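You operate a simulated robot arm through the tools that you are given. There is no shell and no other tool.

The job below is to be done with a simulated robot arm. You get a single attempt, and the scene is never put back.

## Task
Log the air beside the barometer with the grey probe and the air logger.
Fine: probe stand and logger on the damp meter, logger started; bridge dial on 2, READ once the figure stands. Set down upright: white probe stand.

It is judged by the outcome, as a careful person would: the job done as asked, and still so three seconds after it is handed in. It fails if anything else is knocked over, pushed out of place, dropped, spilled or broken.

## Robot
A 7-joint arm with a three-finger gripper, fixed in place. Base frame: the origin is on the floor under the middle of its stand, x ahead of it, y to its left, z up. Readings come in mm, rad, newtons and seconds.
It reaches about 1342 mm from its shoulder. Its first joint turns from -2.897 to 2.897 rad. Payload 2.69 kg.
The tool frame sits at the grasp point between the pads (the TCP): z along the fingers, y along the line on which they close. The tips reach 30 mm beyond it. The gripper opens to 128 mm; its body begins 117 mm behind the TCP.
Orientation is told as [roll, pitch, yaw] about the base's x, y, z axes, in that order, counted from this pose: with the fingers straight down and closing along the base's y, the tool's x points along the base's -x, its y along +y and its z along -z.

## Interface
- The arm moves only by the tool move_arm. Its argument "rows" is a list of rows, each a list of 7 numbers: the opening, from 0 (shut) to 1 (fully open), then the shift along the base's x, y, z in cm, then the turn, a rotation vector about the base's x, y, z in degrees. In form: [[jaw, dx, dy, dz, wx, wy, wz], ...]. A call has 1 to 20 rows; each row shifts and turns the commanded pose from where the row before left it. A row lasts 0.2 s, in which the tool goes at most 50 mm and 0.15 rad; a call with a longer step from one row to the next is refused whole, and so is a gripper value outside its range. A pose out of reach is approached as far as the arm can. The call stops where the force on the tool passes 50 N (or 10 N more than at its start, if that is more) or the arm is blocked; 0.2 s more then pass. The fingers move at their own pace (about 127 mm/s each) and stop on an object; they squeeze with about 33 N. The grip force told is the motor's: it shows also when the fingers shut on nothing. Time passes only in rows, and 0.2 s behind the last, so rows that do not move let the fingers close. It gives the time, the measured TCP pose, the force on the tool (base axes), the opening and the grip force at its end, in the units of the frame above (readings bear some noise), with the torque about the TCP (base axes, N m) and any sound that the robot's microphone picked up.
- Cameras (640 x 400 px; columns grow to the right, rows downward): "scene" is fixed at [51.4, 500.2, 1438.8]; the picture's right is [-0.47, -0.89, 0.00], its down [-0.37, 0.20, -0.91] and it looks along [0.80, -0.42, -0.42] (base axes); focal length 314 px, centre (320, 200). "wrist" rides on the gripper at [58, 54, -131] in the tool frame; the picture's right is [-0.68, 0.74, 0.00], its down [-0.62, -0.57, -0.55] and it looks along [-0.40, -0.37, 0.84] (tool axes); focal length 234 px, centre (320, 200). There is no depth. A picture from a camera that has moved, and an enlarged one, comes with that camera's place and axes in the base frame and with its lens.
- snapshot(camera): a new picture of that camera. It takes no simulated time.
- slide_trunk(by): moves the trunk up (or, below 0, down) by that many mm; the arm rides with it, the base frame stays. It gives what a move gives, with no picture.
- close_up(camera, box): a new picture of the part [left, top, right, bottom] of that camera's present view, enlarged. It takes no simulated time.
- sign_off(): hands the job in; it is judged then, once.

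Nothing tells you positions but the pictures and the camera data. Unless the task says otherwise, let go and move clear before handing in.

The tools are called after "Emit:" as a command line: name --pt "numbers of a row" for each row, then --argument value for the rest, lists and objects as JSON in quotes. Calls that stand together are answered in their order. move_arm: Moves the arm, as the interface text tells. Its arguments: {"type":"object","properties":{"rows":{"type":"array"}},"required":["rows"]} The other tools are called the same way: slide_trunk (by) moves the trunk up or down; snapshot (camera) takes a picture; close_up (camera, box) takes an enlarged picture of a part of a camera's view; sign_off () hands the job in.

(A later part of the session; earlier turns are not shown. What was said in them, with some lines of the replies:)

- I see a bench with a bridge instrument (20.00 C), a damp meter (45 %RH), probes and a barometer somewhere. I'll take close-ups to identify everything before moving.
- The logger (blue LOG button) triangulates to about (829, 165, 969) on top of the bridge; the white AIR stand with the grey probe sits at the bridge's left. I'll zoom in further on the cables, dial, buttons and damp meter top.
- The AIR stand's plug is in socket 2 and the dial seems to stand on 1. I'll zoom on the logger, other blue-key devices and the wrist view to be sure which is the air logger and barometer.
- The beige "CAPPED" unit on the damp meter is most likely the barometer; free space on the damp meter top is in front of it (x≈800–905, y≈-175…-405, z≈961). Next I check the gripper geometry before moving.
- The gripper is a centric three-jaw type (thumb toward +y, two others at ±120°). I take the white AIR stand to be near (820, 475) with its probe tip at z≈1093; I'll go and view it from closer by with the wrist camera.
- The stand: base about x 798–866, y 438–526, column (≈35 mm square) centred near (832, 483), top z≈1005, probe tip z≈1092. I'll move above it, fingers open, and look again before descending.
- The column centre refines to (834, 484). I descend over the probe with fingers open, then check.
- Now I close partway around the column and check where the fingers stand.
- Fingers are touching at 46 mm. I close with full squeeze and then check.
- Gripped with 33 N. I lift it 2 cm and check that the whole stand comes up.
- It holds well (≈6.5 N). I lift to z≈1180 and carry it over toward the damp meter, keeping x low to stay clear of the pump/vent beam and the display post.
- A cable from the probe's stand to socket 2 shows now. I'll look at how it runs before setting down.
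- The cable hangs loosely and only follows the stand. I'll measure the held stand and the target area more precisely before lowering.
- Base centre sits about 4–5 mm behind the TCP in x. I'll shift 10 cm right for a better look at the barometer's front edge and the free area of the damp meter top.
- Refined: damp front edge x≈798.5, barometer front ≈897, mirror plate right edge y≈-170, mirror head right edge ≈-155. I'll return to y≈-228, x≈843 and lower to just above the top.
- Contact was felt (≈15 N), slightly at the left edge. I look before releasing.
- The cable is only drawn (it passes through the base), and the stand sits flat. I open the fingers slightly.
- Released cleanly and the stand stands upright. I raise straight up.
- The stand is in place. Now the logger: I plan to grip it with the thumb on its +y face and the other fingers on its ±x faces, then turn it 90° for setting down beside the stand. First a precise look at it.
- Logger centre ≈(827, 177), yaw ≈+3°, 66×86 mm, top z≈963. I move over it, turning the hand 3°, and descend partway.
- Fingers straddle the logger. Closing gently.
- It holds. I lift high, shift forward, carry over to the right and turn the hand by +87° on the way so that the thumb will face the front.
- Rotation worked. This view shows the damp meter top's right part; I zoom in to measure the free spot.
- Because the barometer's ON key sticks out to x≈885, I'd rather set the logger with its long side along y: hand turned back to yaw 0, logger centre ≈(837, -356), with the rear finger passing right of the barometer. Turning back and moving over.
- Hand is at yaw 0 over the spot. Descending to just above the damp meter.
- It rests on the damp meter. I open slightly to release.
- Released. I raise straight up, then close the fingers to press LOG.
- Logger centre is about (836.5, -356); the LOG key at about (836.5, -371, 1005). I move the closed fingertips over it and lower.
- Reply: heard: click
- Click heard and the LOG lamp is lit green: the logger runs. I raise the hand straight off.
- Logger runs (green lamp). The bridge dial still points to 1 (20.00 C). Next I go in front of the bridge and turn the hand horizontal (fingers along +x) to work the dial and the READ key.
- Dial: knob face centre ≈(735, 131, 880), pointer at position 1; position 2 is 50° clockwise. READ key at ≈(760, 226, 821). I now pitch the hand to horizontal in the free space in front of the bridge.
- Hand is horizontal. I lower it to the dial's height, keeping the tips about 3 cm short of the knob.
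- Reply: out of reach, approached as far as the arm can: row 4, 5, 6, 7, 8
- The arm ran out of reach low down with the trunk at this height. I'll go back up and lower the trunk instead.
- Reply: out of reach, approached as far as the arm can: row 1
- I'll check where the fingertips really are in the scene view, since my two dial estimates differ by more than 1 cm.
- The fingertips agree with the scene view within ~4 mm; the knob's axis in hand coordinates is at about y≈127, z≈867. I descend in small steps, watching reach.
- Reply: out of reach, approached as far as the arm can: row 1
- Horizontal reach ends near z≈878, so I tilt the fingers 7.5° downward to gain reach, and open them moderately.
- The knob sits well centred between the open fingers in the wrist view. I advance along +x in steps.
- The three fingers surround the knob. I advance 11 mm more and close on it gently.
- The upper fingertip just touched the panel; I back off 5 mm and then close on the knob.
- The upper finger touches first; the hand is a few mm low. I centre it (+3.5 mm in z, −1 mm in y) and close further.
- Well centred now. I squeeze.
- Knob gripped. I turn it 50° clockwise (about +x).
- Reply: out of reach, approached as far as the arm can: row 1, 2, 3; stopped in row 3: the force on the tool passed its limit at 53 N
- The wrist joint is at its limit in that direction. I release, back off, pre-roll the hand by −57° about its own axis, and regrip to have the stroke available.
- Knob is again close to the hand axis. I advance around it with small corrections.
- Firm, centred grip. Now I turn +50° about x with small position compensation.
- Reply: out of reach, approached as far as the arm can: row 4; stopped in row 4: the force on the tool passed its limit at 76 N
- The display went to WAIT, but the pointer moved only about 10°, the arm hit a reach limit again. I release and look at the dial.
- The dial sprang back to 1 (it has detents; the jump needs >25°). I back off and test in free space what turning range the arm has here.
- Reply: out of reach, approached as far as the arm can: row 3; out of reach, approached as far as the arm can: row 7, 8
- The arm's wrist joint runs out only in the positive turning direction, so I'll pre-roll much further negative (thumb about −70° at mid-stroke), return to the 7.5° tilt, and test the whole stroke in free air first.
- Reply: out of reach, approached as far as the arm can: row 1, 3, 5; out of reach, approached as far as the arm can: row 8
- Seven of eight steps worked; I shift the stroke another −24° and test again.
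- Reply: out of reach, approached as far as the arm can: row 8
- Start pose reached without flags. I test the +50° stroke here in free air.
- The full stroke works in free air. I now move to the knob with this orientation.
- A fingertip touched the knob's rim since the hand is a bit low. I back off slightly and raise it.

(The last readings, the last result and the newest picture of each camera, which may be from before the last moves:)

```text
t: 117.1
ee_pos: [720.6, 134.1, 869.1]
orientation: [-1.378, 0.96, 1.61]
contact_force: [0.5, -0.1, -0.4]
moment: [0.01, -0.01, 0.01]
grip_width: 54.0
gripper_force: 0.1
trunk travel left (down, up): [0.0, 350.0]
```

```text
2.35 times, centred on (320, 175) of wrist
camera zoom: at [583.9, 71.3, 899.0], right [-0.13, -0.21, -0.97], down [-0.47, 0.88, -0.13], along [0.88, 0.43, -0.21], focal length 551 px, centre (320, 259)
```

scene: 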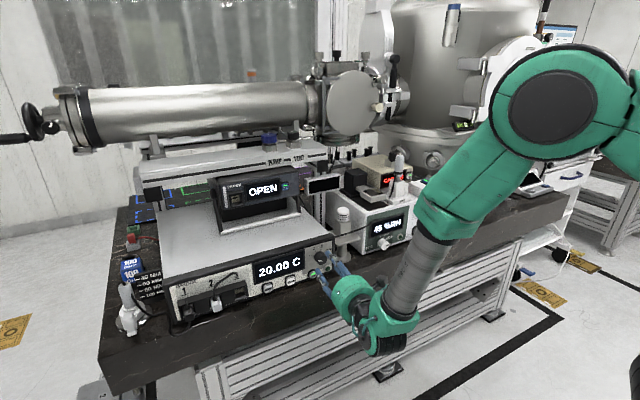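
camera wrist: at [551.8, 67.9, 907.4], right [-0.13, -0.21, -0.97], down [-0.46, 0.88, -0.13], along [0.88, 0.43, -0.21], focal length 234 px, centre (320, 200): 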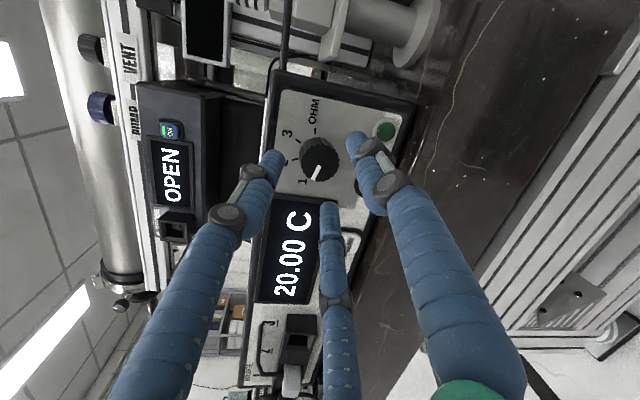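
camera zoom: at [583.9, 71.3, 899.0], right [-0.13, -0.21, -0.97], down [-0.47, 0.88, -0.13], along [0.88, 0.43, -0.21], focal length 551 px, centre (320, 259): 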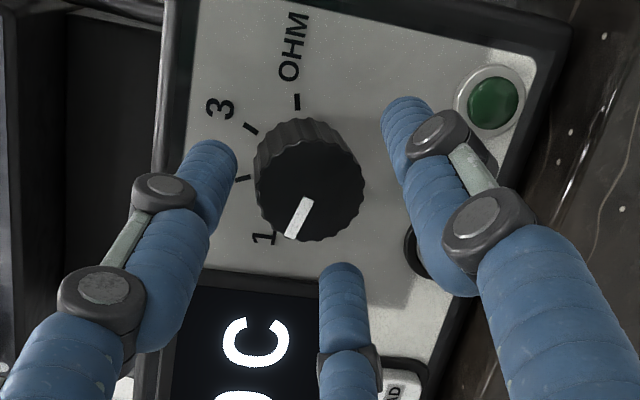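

Emit:
move_arm --pt "0.42 0.5 0.03 -0.1 0 0 0" --pt "0.42 0.5 0.02 -0.06 0 0 0" --pt "0.4 0 0 0 0 0 0"

Emit:
close_up --camera "wrist" --box '[220, 90, 420, 260]'

Emit:
close_up --camera "scene" --box '[295, 230, 375, 300]'

```text
t: 117.9
ee_pos: [731.3, 134.1, 867.8]
orientation: [-1.378, 0.961, 1.612]
contact_force: [0.4, -0.5, 0.4]
moment: [-0.02, -0.01, -0.01]
grip_width: 51.1
gripper_force: 0.1
trunk travel left (down, up): [0.0, 350.0]
```

```text
2.35 times, centred on (320, 175) of wrist
camera zoom: at [594.2, 71.5, 897.6], right [-0.13, -0.21, -0.97], down [-0.47, 0.88, -0.13], along [0.88, 0.43, -0.21], focal length 551 px, centre (320, 259)
```

zoom: 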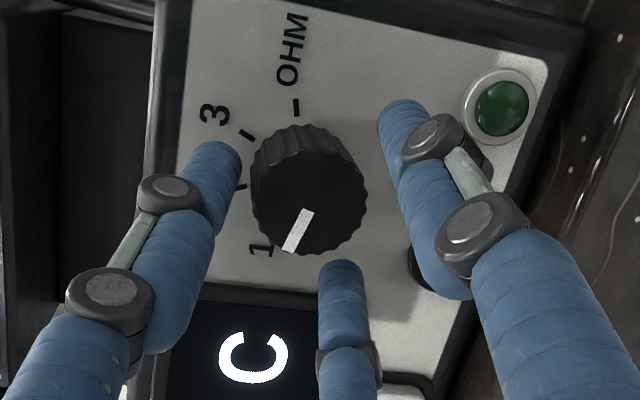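

```text
5.71 times, centred on (335, 265) of scene
camera zoom: at [51.4, 500.2, 1438.8], right [-0.47, -0.89, 0.0], down [-0.37, 0.2, -0.91], along [0.8, -0.42, -0.42], focal length 1792 px, centre (234, -171)
```

zoom: 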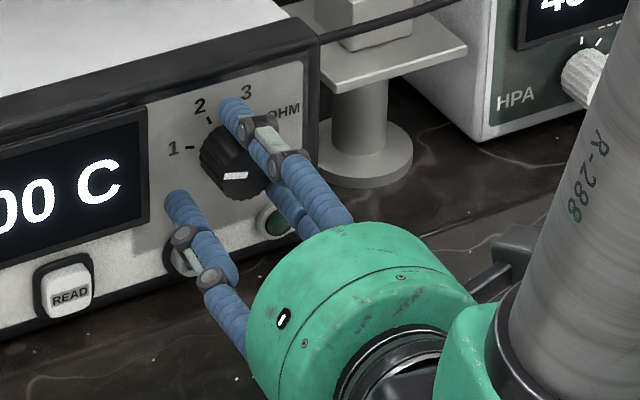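

Matching the earlier well-centred view means shifting the hand −3.3 mm in y and +1.7 mm in z; then a gentle close as a check.

Emit:
move_arm --pt "0.4 0 -0.33 0.17 0 0 0" --pt "0.4 0 0 0 0 0 0"

Emit:
move_arm --pt "0.34 0 0 0 0 0 0" --pt "0.31 0 0 0 0 0 0" --pt "0.28 0 0 0 0 0 0" --pt "0.28 0 0 0 0 0 0"

Emit:
close_up --camera "wrist" --box '[220, 90, 420, 260]'

```text
t: 118.5
ee_pos: [728.7, 131.5, 867.8]
orientation: [-1.377, 0.958, 1.61]
contact_force: [0.6, -0.1, 0.3]
moment: [-0.03, -0.02, 0.04]
grip_width: 51.2
gripper_force: 0.0
trunk travel left (down, up): [0.0, 350.0]
```

```text
t: 119.5
ee_pos: [731.7, 131.2, 869.2]
orientation: [-1.381, 0.96, 1.609]
contact_force: [0.0, -1.0, 6.0]
moment: [0.05, -0.2, -0.05]
grip_width: 40.5
gripper_force: 3.9
trunk travel left (down, up): [0.0, 350.0]
```

```text
2.35 times, centred on (320, 175) of wrist
camera zoom: at [594.2, 68.2, 899.6], right [-0.13, -0.21, -0.97], down [-0.47, 0.88, -0.13], along [0.88, 0.43, -0.21], focal length 551 px, centre (320, 259)
```

zoom: 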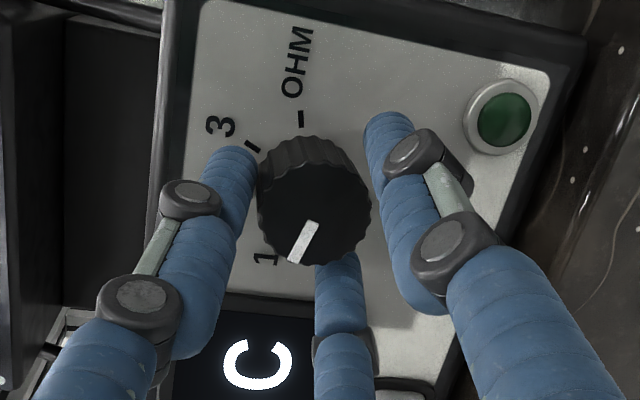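

Emit:
move_arm --pt "0.36 0 0 0 0 0 0" --pt "0.36 0 0 0.25 0 0 0" --pt "0.31 0 0 0 0 0 0" --pt "0.28 0 0 0 0 0 0" --pt "0.28 0 0 0 0 0 0"

```text
t: 120.7
ee_pos: [731.6, 130.9, 871.6]
orientation: [-1.379, 0.96, 1.612]
contact_force: [-0.1, 0.2, 2.0]
moment: [-0.01, -0.02, -0.02]
grip_width: 36.9
gripper_force: 0.6
trunk travel left (down, up): [0.0, 350.0]
```

Centred. Squeeze, then turn.

Emit:
move_arm --pt "0.24 0 0 0.05 0 0 0" --pt "0.15 0 0 0 0 0 0" --pt "0.05 0 0 0 0 0 0" --pt "0 0 0 0 0 0 0"

Emit:
close_up --camera "wrist" --box '[220, 90, 420, 260]'

```text
t: 121.7
ee_pos: [728.8, 130.8, 872.0]
orientation: [-1.378, 0.96, 1.608]
contact_force: [4.3, -8.8, 3.7]
moment: [-0.04, -0.46, 0.23]
grip_width: 34.6
gripper_force: 45.2
trunk travel left (down, up): [0.0, 350.0]
```

```text
2.35 times, centred on (320, 175) of wrist
camera zoom: at [594.1, 67.9, 902.4], right [-0.13, -0.21, -0.97], down [-0.46, 0.88, -0.13], along [0.88, 0.43, -0.21], focal length 551 px, centre (320, 259)
```

zoom: 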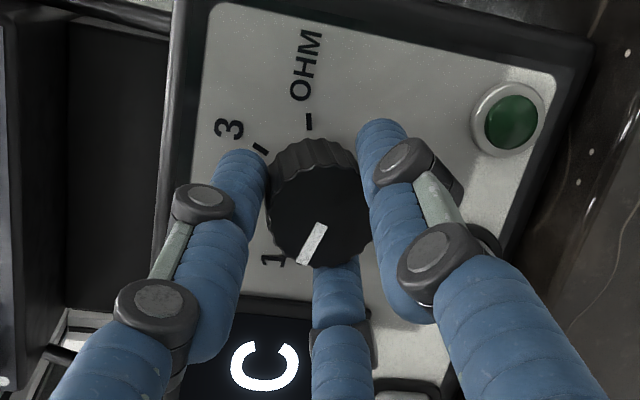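

Emit:
move_arm --pt "0 0 -0.03 0.0 5 0 0" --pt "0 0 -0.035 0.0 6.25 0 0" --pt "0 0 -0.035 0.01 6.25 0 0" --pt "0 0 -0.035 0.01 6.25 0 0"

Emit:
close_up --camera "wrist" --box '[220, 90, 420, 260]'

Emit:
close_up --camera "scene" --box '[245, 220, 375, 310]'

```text
t: 122.7
ee_pos: [730.5, 129.8, 873.0]
orientation: [-1.397, 0.544, 1.596]
contact_force: [7.7, -7.2, 10.0]
moment: [-0.04, -0.79, 0.27]
grip_width: 34.5
gripper_force: 45.1
trunk travel left (down, up): [0.0, 350.0]
```

```text
2.35 times, centred on (320, 175) of wrist
camera zoom: at [594.0, 59.1, 875.2], right [-0.13, 0.2, -0.97], down [-0.47, 0.85, 0.24], along [0.88, 0.48, -0.02], focal length 551 px, centre (320, 259)
```

zoom: 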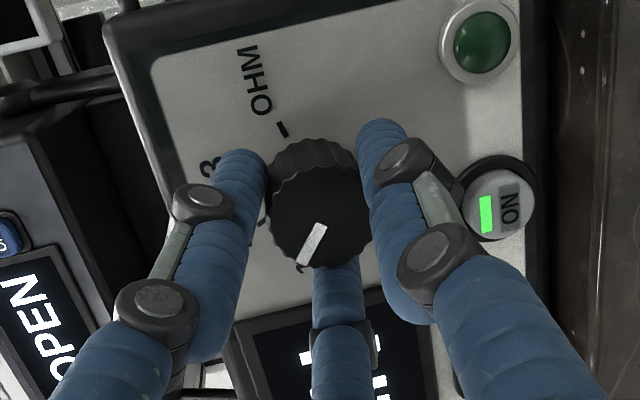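

```text
4.44 times, centred on (310, 265) of scene
camera zoom: at [51.4, 500.2, 1438.8], right [-0.47, -0.89, 0.0], down [-0.37, 0.2, -0.91], along [0.8, -0.42, -0.42], focal length 1394 px, centre (364, -89)
```

zoom: 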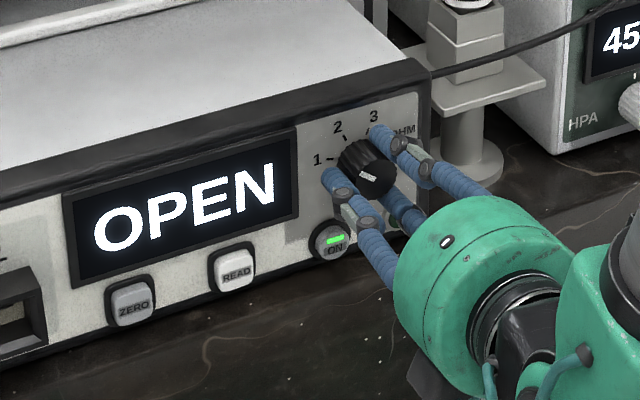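

The knob turns with the hand now (display OPEN, between positions). I continue to the full 50°.

Emit:
move_arm --pt "0 0 -0.035 0.01 6.25 0 0" --pt "0 0 -0.035 0.01 6.25 0 0" --pt "0 0 -0.035 0.02 6.25 0 0" --pt "0 0 -0.035 0.02 6.25 0 0" --pt "0 0 0 0 1.5 0 0" --pt "0 0 0 0 0 0 0"

Emit:
close_up --camera "wrist" --box '[220, 90, 420, 260]'

Emit:
close_up --camera "scene" --box '[245, 220, 375, 310]'

```text
t: 124.1
ee_pos: [729.8, 126.0, 873.1]
orientation: [-1.41, 0.081, 1.593]
contact_force: [10.1, -0.6, 10.0]
moment: [0.0, -0.75, -0.07]
grip_width: 34.3
gripper_force: 45.1
trunk travel left (down, up): [0.0, 350.0]
```

```text
2.35 times, centred on (320, 175) of wrist
camera zoom: at [594.0, 62.9, 844.1], right [-0.13, 0.61, -0.78], down [-0.47, 0.66, 0.59], along [0.88, 0.44, 0.2], focal length 551 px, centre (320, 259)
```

zoom: 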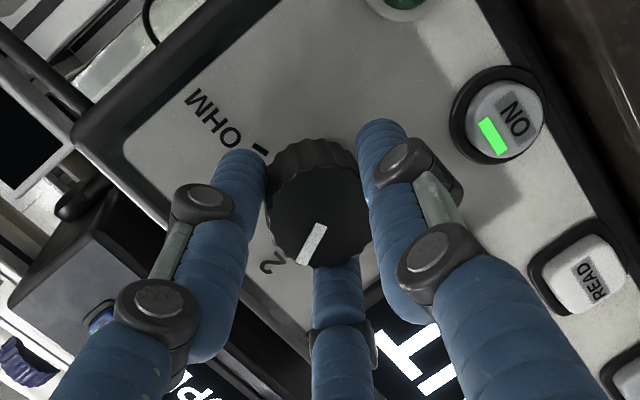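

```text
4.44 times, centred on (310, 265) of scene
camera zoom: at [51.4, 500.2, 1438.8], right [-0.47, -0.89, 0.0], down [-0.37, 0.2, -0.91], along [0.8, -0.42, -0.42], focal length 1394 px, centre (364, -89)
```

zoom: 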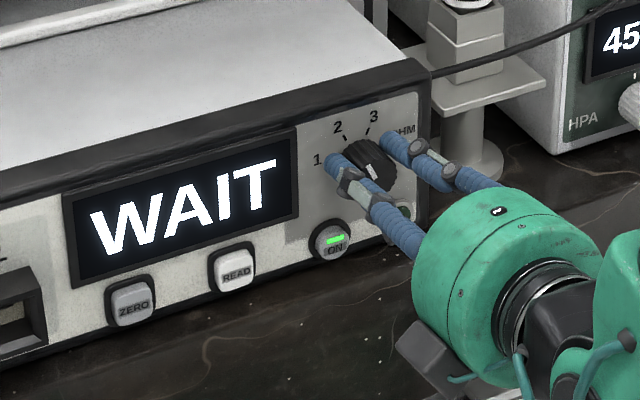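

The pointer is at 2 and the display says WAIT (settling). I release and back off.

Emit:
move_arm --pt "0.3 0 0 0 0 0 0" --pt "0.4 0 0 0 0 0 0" --pt "0.42 0 0 0 0 0 0"

Emit:
move_arm --pt "0.42 -1.0 0 0 0 0 0" --pt "0.42 -1.5 0 0 0 0 0" --pt "0.42 -1.5 0 0.2 0 0 0" --pt "0.42 -1.0 0 0.2 0 0 0" --pt "0.42 0 0 0 0 0 0"

Emit:
close_up --camera "scene" --box '[245, 220, 375, 310]'

Emit:
close_up --camera "wrist" --box '[200, 70, 440, 250]'

```text
t: 124.9
ee_pos: [730.1, 127.8, 873.8]
orientation: [-1.409, 0.083, 1.595]
contact_force: [0.0, 0.0, 0.1]
moment: [0.0, 0.02, 0.0]
grip_width: 53.6
gripper_force: 0.1
trunk travel left (down, up): [0.0, 350.0]
```

```text
t: 126.1
ee_pos: [680.5, 126.3, 876.6]
orientation: [-1.41, 0.083, 1.593]
contact_force: [-0.7, -0.2, 0.1]
moment: [0.02, 0.0, 0.01]
grip_width: 54.2
gripper_force: 0.1
trunk travel left (down, up): [0.0, 350.0]
```

```text
4.44 times, centred on (310, 265) of scene
camera zoom: at [51.4, 500.2, 1438.8], right [-0.47, -0.89, 0.0], down [-0.37, 0.2, -0.91], along [0.8, -0.42, -0.42], focal length 1394 px, centre (364, -89)
```

zoom: 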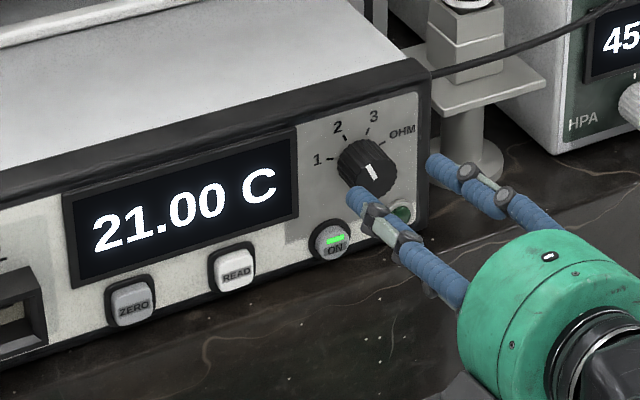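

```text
2.22 times, centred on (320, 160) of wrist
camera zoom: at [543.6, 62.5, 847.7], right [-0.13, 0.61, -0.78], down [-0.47, 0.66, 0.59], along [0.88, 0.44, 0.2], focal length 520 px, centre (320, 289)
```

zoom: 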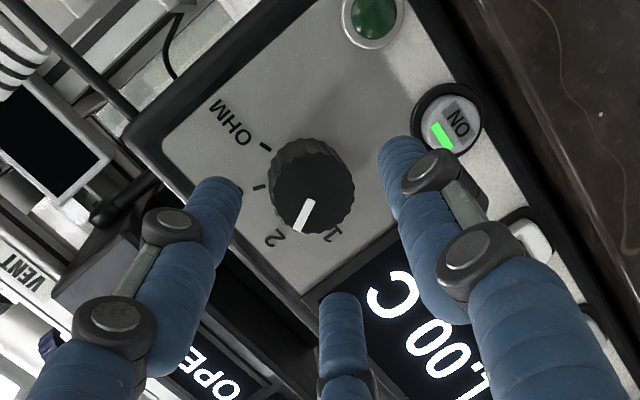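

Dial is on 2 and the display shows 21.00 C. While it settles I close the fingers, tilt the hand ~50° down (bench clearance) and move toward the READ key, staying clear of it.

Emit:
move_arm --pt "0.2 -0.5 0 0.5 0 6.9 0" --pt "0 -0.5 0.5 0.5 0 6.9 0" --pt "0 0 1.5 0 0 6.9 0" --pt "0 0 2.0 0 0 6.9 0" --pt "0 0 2.0 0 0 6.9 0" --pt "0 0 2.0 0 0 6.9 0" --pt "0 0 1.8 0 0 0 0" --pt "0 0 0 0 0 0 0"

Emit:
snapshot --camera "wrist"

Emit:
close_up --camera "scene" --box '[245, 220, 375, 310]'

```text
t: 127.9
ee_pos: [669.7, 225.6, 887.8]
orientation: [-0.683, 0.046, 1.642]
contact_force: [1.1, 0.6, 0.6]
moment: [0.03, 0.02, 0.03]
grip_width: 2.2
gripper_force: 31.4
trunk travel left (down, up): [0.0, 350.0]
```

```text
taken
camera wrist: at [549.7, 161.2, 955.1], right [-0.62, 0.61, -0.5], down [0.04, 0.66, 0.75], along [0.79, 0.44, -0.43], focal length 234 px, centre (320, 200)
```

wrist: 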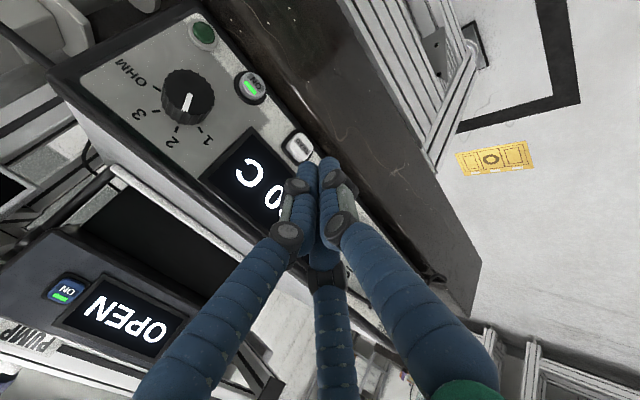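

```text
4.44 times, centred on (310, 265) of scene
camera zoom: at [51.4, 500.2, 1438.8], right [-0.47, -0.89, 0.0], down [-0.37, 0.2, -0.91], along [0.8, -0.42, -0.42], focal length 1394 px, centre (364, -89)
```

zoom: 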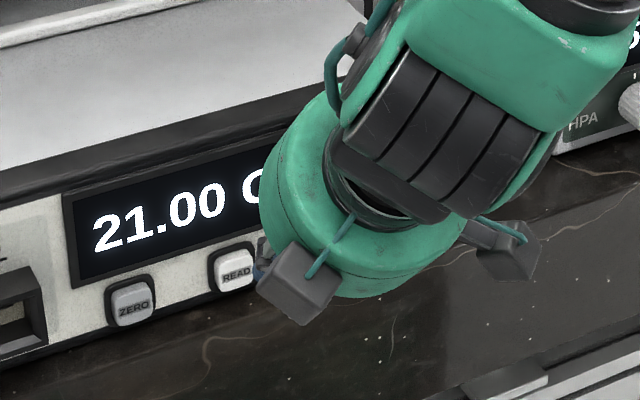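

Emit:
close_up --camera "wrist" --box '[230, 90, 390, 210]'

```text
3.33 times, centred on (310, 150) of wrist
camera zoom: at [549.7, 161.2, 955.1], right [-0.62, 0.61, -0.5], down [0.04, 0.66, 0.75], along [0.79, 0.44, -0.43], focal length 781 px, centre (353, 367)
```

zoom: 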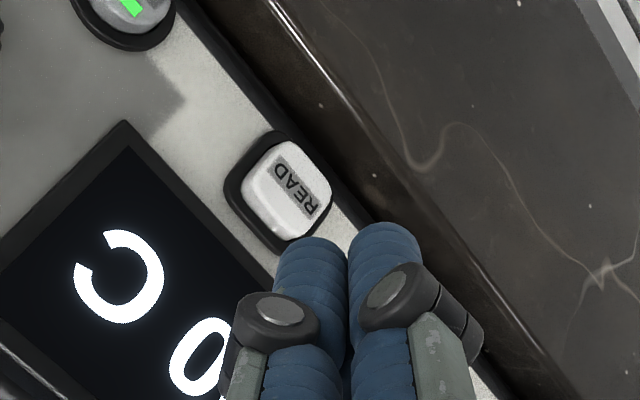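

READ key located at about (762, 223.5, 812). I lower in front of it.

Emit:
move_arm --pt "0 0.5 -0.1 -2.0 0 0 0" --pt "0 0.8 0 -2.0 0 0 0" --pt "0 0.8 0 -1.0 0 0 0" --pt "0 0.5 0 -0.6 0 0 0" --pt "0 0 0 0 0 0 0"

Emit:
snapshot --camera "wrist"

Emit:
close_up --camera "wrist" --box '[230, 70, 390, 210]'

Emit:
close_up --camera "scene" --box '[235, 230, 345, 310]'

```text
t: 129.1
ee_pos: [697.2, 224.9, 830.2]
orientation: [-0.686, 0.047, 1.643]
contact_force: [0.4, -0.1, -0.4]
moment: [-0.02, -0.03, 0.03]
grip_width: 2.2
gripper_force: 31.6
trunk travel left (down, up): [0.0, 350.0]
```

```text
taken
camera wrist: at [576.0, 160.0, 898.7], right [-0.62, 0.61, -0.5], down [0.04, 0.66, 0.75], along [0.79, 0.44, -0.43], focal length 234 px, centre (320, 200)
```

wrist: 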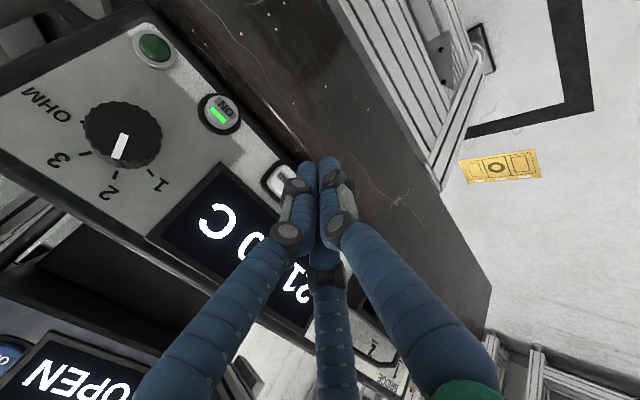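

```text
2.86 times, centred on (310, 140) of wrist
camera zoom: at [576.0, 160.0, 898.7], right [-0.62, 0.61, -0.5], down [0.04, 0.66, 0.75], along [0.79, 0.44, -0.43], focal length 669 px, centre (349, 371)
```

zoom: 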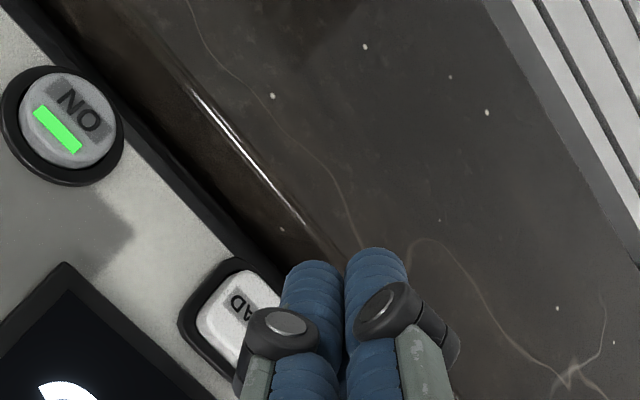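

```text
5.00 times, centred on (290, 270) of scene
camera zoom: at [51.4, 500.2, 1438.8], right [-0.47, -0.89, 0.0], down [-0.37, 0.2, -0.91], along [0.8, -0.42, -0.42], focal length 1568 px, centre (470, -150)
```

zoom: 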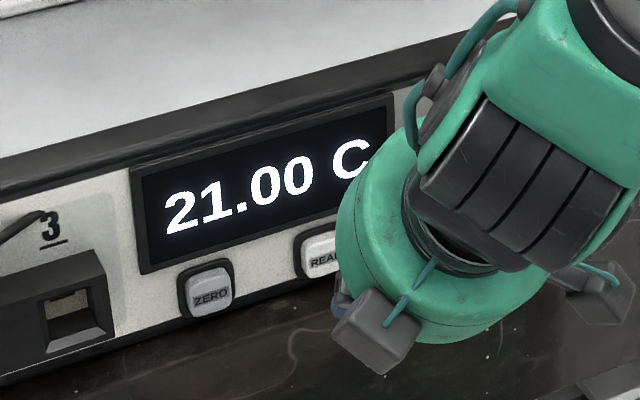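

Figure is standing at 21.00 C. I advance toward READ.

Emit:
move_arm --pt "0 1.0 -0.1 0 0 0 0" --pt "0 1.0 -0.1 0 0 0 0" --pt "0 0.8 0 0 0 0 0" --pt "0 0 0 0 0 0 0"

Emit:
close_up --camera "wrist" --box '[230, 70, 390, 230]'

Emit:
close_up --camera "scene" --box '[235, 230, 345, 310]'

```text
t: 130.1
ee_pos: [724.5, 221.4, 829.6]
orientation: [-0.685, 0.048, 1.643]
contact_force: [0.5, 0.8, 0.0]
moment: [-0.02, 0.01, -0.01]
grip_width: 2.4
gripper_force: 31.5
trunk travel left (down, up): [0.0, 350.0]
```

```text
2.50 times, centred on (310, 150) of wrist
camera zoom: at [603.9, 157.6, 898.3], right [-0.62, 0.61, -0.5], down [0.04, 0.66, 0.75], along [0.79, 0.44, -0.43], focal length 585 px, centre (345, 325)
```

zoom: 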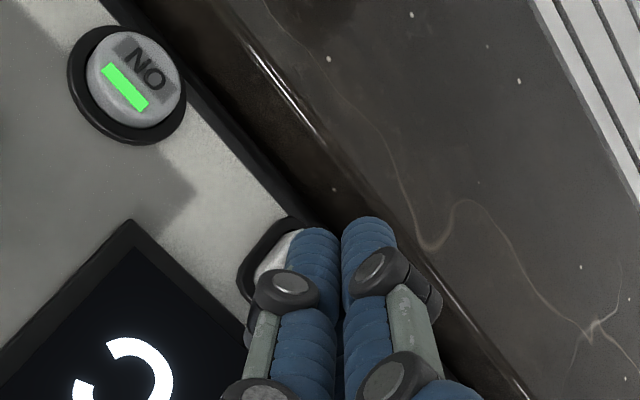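

```text
5.00 times, centred on (290, 270) of scene
camera zoom: at [51.4, 500.2, 1438.8], right [-0.47, -0.89, 0.0], down [-0.37, 0.2, -0.91], along [0.8, -0.42, -0.42], focal length 1568 px, centre (470, -150)
```

zoom: 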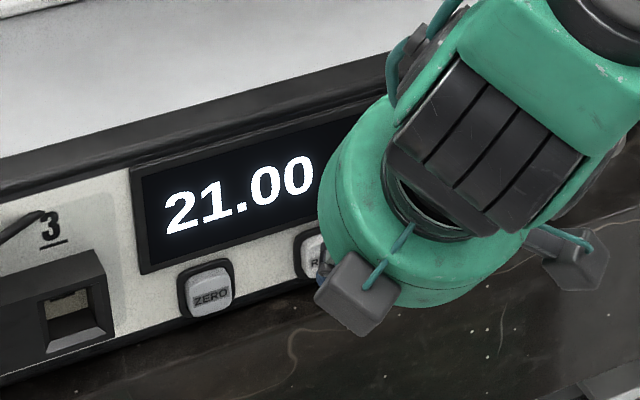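

Emit:
move_arm --pt "0 0.5 0 0 0 0 0" --pt "0 0 0 0 0 0 0"

Emit:
move_arm --pt "0 0.3 0 0 0 0 0" --pt "0 0 0 0 0 0 0"

```text
t: 130.7
ee_pos: [728.7, 222.6, 830.5]
orientation: [-0.685, 0.047, 1.642]
contact_force: [-1.2, -0.5, 0.2]
moment: [0.0, 0.02, 0.01]
grip_width: 1.9
gripper_force: 31.3
trunk travel left (down, up): [0.0, 350.0]
```

```text
t: 131.3
ee_pos: [731.9, 223.3, 830.0]
orientation: [-0.686, 0.045, 1.643]
contact_force: [-0.3, 0.0, -0.2]
moment: [0.0, 0.02, -0.04]
grip_width: 2.0
gripper_force: 30.9
trunk travel left (down, up): [0.0, 350.0]
```

Emit:
close_up --camera "wrist" --box '[250, 110, 370, 220]'

Emit:
move_arm --pt "0 0.2 0 0 0 0 0" --pt "0 0 0 0 0 0 0"

```text
3.64 times, centred on (310, 165) of wrist
camera zoom: at [611.8, 157.9, 898.4], right [-0.62, 0.61, -0.5], down [0.04, 0.66, 0.75], along [0.79, 0.44, -0.43], focal length 852 px, centre (356, 327)
```

zoom: 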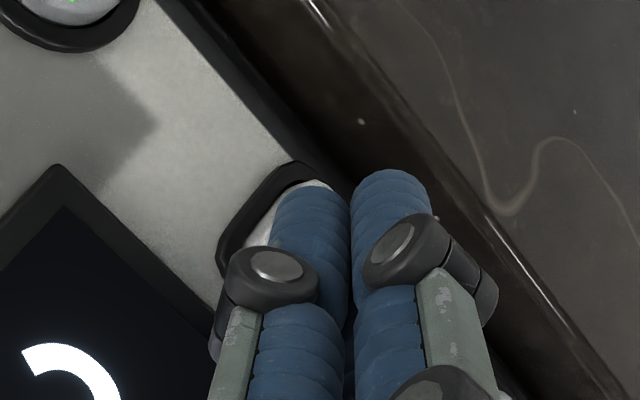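

```text
t: 131.9
ee_pos: [734.1, 223.2, 829.8]
orientation: [-0.686, 0.048, 1.643]
contact_force: [-2.3, 0.1, -1.6]
moment: [0.02, 0.01, -0.04]
grip_width: 2.1
gripper_force: 31.0
trunk travel left (down, up): [0.0, 350.0]
```

Contact begins (−2 N). I press on in 1–1.5 mm steps until it clicks.

Emit:
move_arm --pt "0 0.15 0 0 0 0 0" --pt "0 0 0 0 0 0 0"

Emit:
close_up --camera "scene" --box '[235, 230, 345, 310]'

```text
t: 132.5
ee_pos: [735.1, 221.6, 829.9]
orientation: [-0.687, 0.047, 1.642]
contact_force: [-3.3, 0.1, -1.2]
moment: [-0.01, 0.03, -0.03]
grip_width: 2.5
gripper_force: 31.1
trunk travel left (down, up): [0.0, 350.0]
heard: click
```

```text
5.00 times, centred on (290, 270) of scene
camera zoom: at [51.4, 500.2, 1438.8], right [-0.47, -0.89, 0.0], down [-0.37, 0.2, -0.91], along [0.8, -0.42, -0.42], focal length 1568 px, centre (470, -150)
```

zoom: 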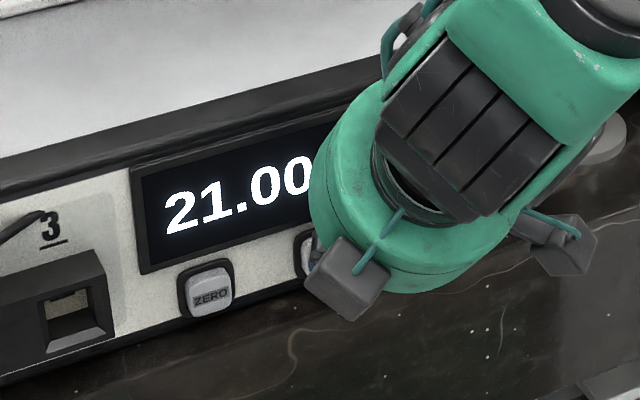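

Click heard on READ. I back straight off and check everything.

Emit:
move_arm --pt "0 -0.8 0 0 0 0 0" --pt "0 -2.0 0 0 0 0 0" --pt "0 -3.0 0 0.5 0 0 0" --pt "0 -3.0 0 2.0 0 0 0" --pt "0 -2.0 -1 3.0 0 0 0" --pt "0 -1.0 -2 3.5 0 0 0" --pt "0 0 0 0 0 0 0"

Emit:
snapshot --camera "scene"

Emit:
close_up --camera "scene" --box '[225, 220, 355, 310]'

Emit:
close_up --camera "scene" --box '[330, 140, 450, 250]'

Emit:
snapshot --camera "wrist"

```text
t: 134.1
ee_pos: [618.2, 191.3, 920.9]
orientation: [-0.685, 0.047, 1.642]
contact_force: [0.0, -0.6, 0.2]
moment: [0.02, 0.01, 0.02]
grip_width: 2.1
gripper_force: 31.0
trunk travel left (down, up): [0.0, 350.0]
```

```text
taken
```

scene: 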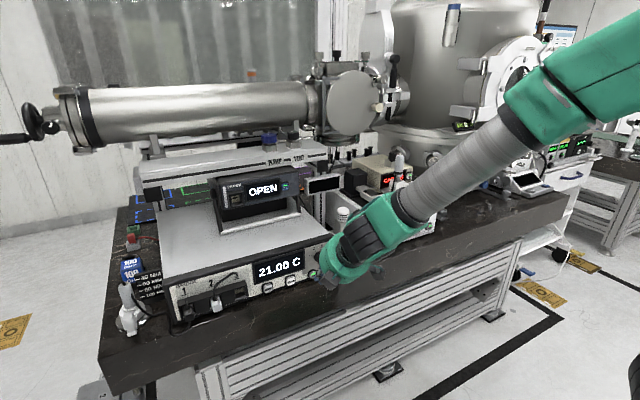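

```text
4.44 times, centred on (290, 265) of scene
camera zoom: at [51.4, 500.2, 1438.8], right [-0.47, -0.89, 0.0], down [-0.37, 0.2, -0.91], along [0.8, -0.42, -0.42], focal length 1394 px, centre (453, -89)
```

zoom: 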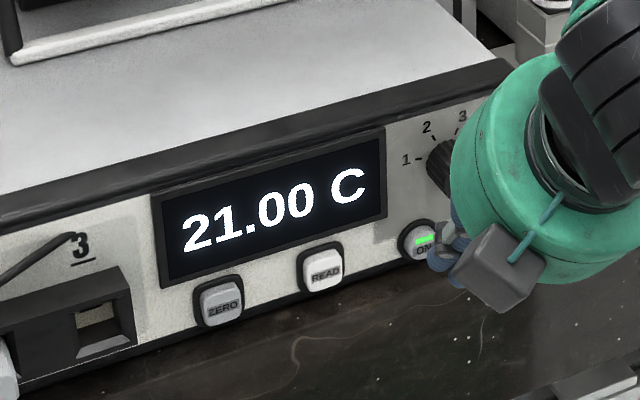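

```text
3.64 times, centred on (390, 195) of scene
camera zoom: at [51.4, 500.2, 1438.8], right [-0.47, -0.89, 0.0], down [-0.37, 0.2, -0.91], along [0.8, -0.42, -0.42], focal length 1140 px, centre (66, 218)
```

zoom: 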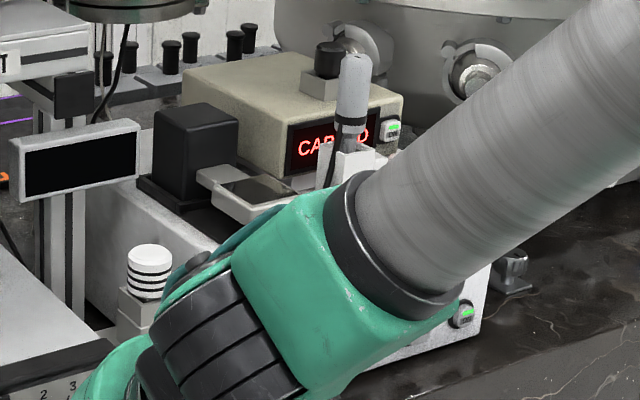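

```text
taken
camera wrist: at [498.3, 127.7, 989.0], right [-0.61, 0.61, -0.5], down [0.04, 0.66, 0.75], along [0.79, 0.44, -0.43], focal length 234 px, centre (320, 200)
```

wrist: 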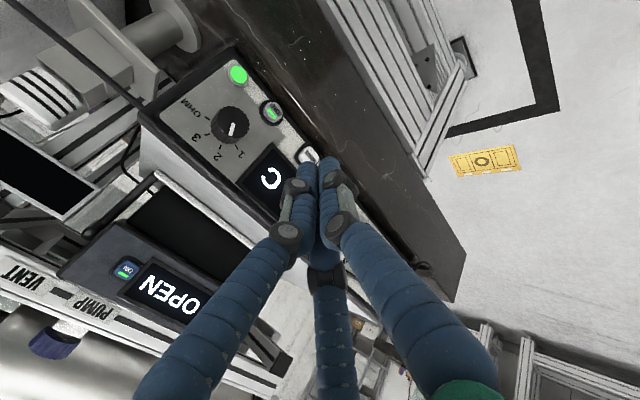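

READ registered: the lamp beside the dial is lit and the display holds 21.00 C with the dial on 2. I now move the arm up and clear, then verify the stand and the logger.

Emit:
move_arm --pt "0 -0.5 0 2.0 0 0 0" --pt "0 -0.5 0 3.5 0 0 0" --pt "0 -0.5 0 3.5 0 0 0" --pt "0 0 0 3.5 0 0 0" --pt "0 0 0 3.5 0 0 0" --pt "0 0 0 3.0 0 0 0" --pt "0 0 0 0 0 0 0"

Emit:
snapshot --camera "scene"

Emit:
snapshot --camera "wrist"

```text
t: 135.7
ee_pos: [602.0, 193.3, 1111.7]
orientation: [-0.684, 0.047, 1.642]
contact_force: [-0.7, 0.4, 0.4]
moment: [0.01, 0.03, 0.0]
grip_width: 2.0
gripper_force: 31.6
trunk travel left (down, up): [0.0, 350.0]
```

```text
taken
```

scene: 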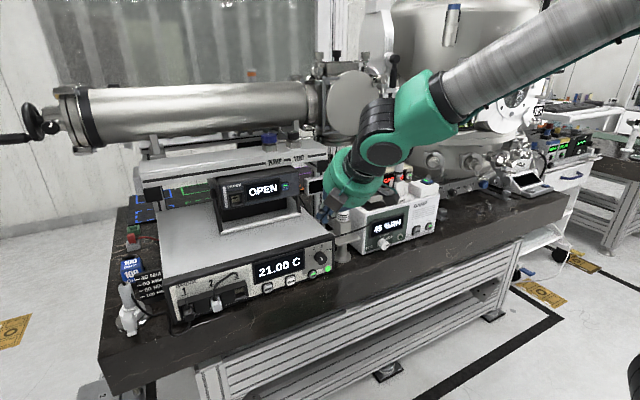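

```text
taken
camera wrist: at [482.2, 128.4, 1179.6], right [-0.62, 0.61, -0.5], down [0.04, 0.66, 0.75], along [0.79, 0.44, -0.43], focal length 234 px, centre (320, 200)
```

wrist: 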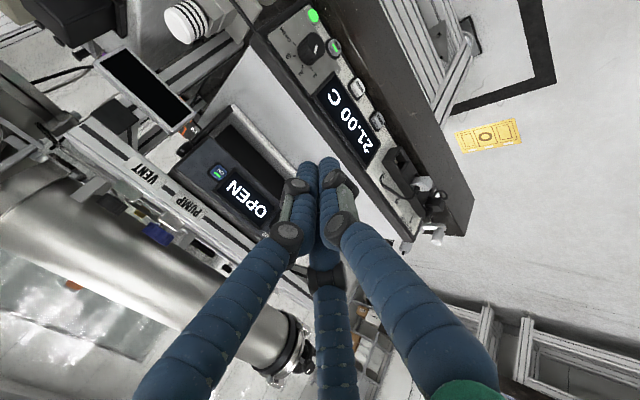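

Arm is clear of the bench. Moving a little further up so that the scene camera can see the stand and logger fully for the final check.

Emit:
move_arm --pt "0 -1.0 2 3.0 0 0 0" --pt "0 -1.0 2 3.5 0 0 0" --pt "0 -0.5 2 3.5 0 0 0" --pt "0 0 2 3.5 0 0 0" --pt "0 0 1 2 0 0 0" --pt "0 0 0 0 0 0 0"

Emit:
snapshot --camera "scene"

Emit:
close_up --camera "scene" --box '[320, 130, 450, 250]'

Emit:
close_up --camera "scene" --box '[245, 225, 355, 305]'

```text
t: 137.1
ee_pos: [577.2, 281.9, 1266.5]
orientation: [-0.686, 0.047, 1.64]
contact_force: [-0.4, 0.1, -0.6]
moment: [0.0, 0.01, 0.0]
grip_width: 2.1
gripper_force: 31.2
trunk travel left (down, up): [0.0, 350.0]
```

```text
taken
```

scene: 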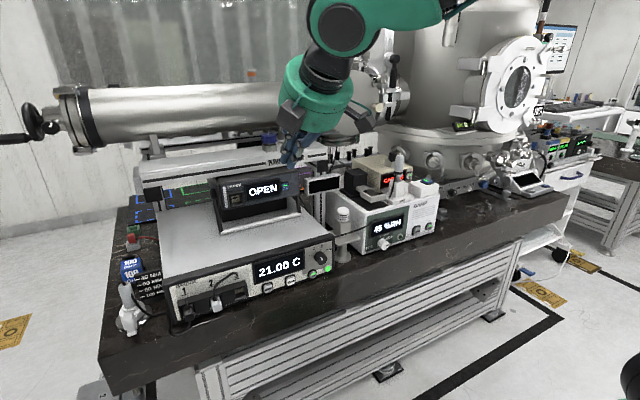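

```text
3.33 times, centred on (385, 190) of scene
camera zoom: at [51.4, 500.2, 1438.8], right [-0.47, -0.89, 0.0], down [-0.37, 0.2, -0.91], along [0.8, -0.42, -0.42], focal length 1045 px, centre (103, 233)
```

zoom: 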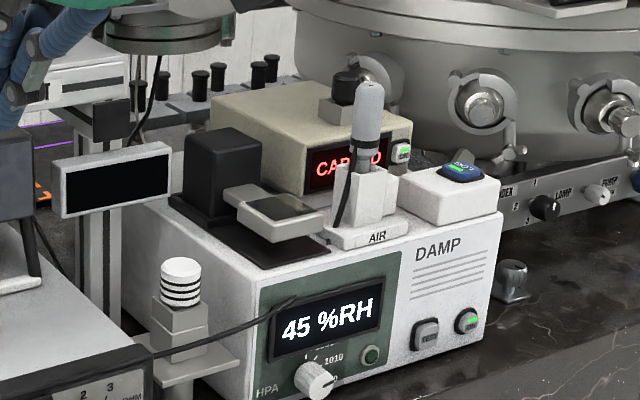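

```text
5.00 times, centred on (300, 265) of scene
camera zoom: at [51.4, 500.2, 1438.8], right [-0.47, -0.89, 0.0], down [-0.37, 0.2, -0.91], along [0.8, -0.42, -0.42], focal length 1568 px, centre (420, -125)
```

zoom: 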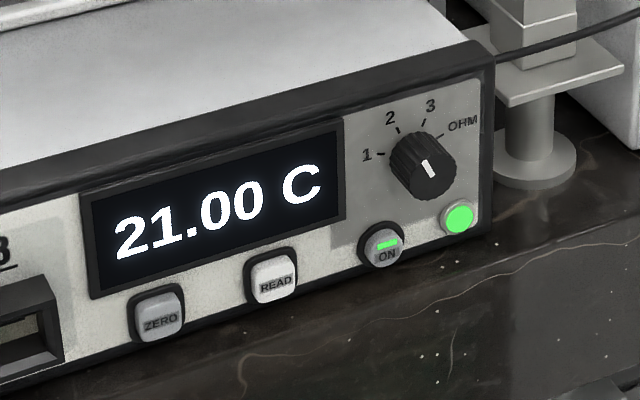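

The white probe stand with the grey probe is upright on the damp meter beside the barometer. The logger is next to it with its lamp lit green. The dial is on 2, the display holds 21.00 C, and the READ lamp is on. Nothing else looks disturbed and the hand is clear, so I hand in.

Emit:
sign_off

```text
The job is handed in.
```

I set up the air log beside the barometer and handed it in. The handover gave no verdict, so what follows is from my own last check of the pictures.

- **Probe stand:** the white stand with the grey probe is upright on the damp meter. It stands in front of the beige unit showing "CAPPED". Nothing on that unit says barometer, so taking it as the barometer was my reading of the scene.
- **Logger:** it is on the damp meter to the right of the stand. I pressed LOG once, it clicked, and its lamp is lit green.
- **Bridge:** the dial is on 2. The figure stood at 21.00 C for about six seconds before I pressed READ. It clicked, and the green lamp beside the dial lit.
- **Dial:** my first two tries to turn it failed because the arm ran out of reach. On the second try it moved about 10° and sprang back to 1. The third try brought it to 2, and it stayed there.
- **Rest of the bench:** nothing looked knocked over or moved. While I was lining up on the dial, a fingertip lightly touched the bridge's front panel once and the knob's rim once.

The arm is clear of the bench with an empty gripper. I lowered the trunk 150 mm to reach the dial and left it there.
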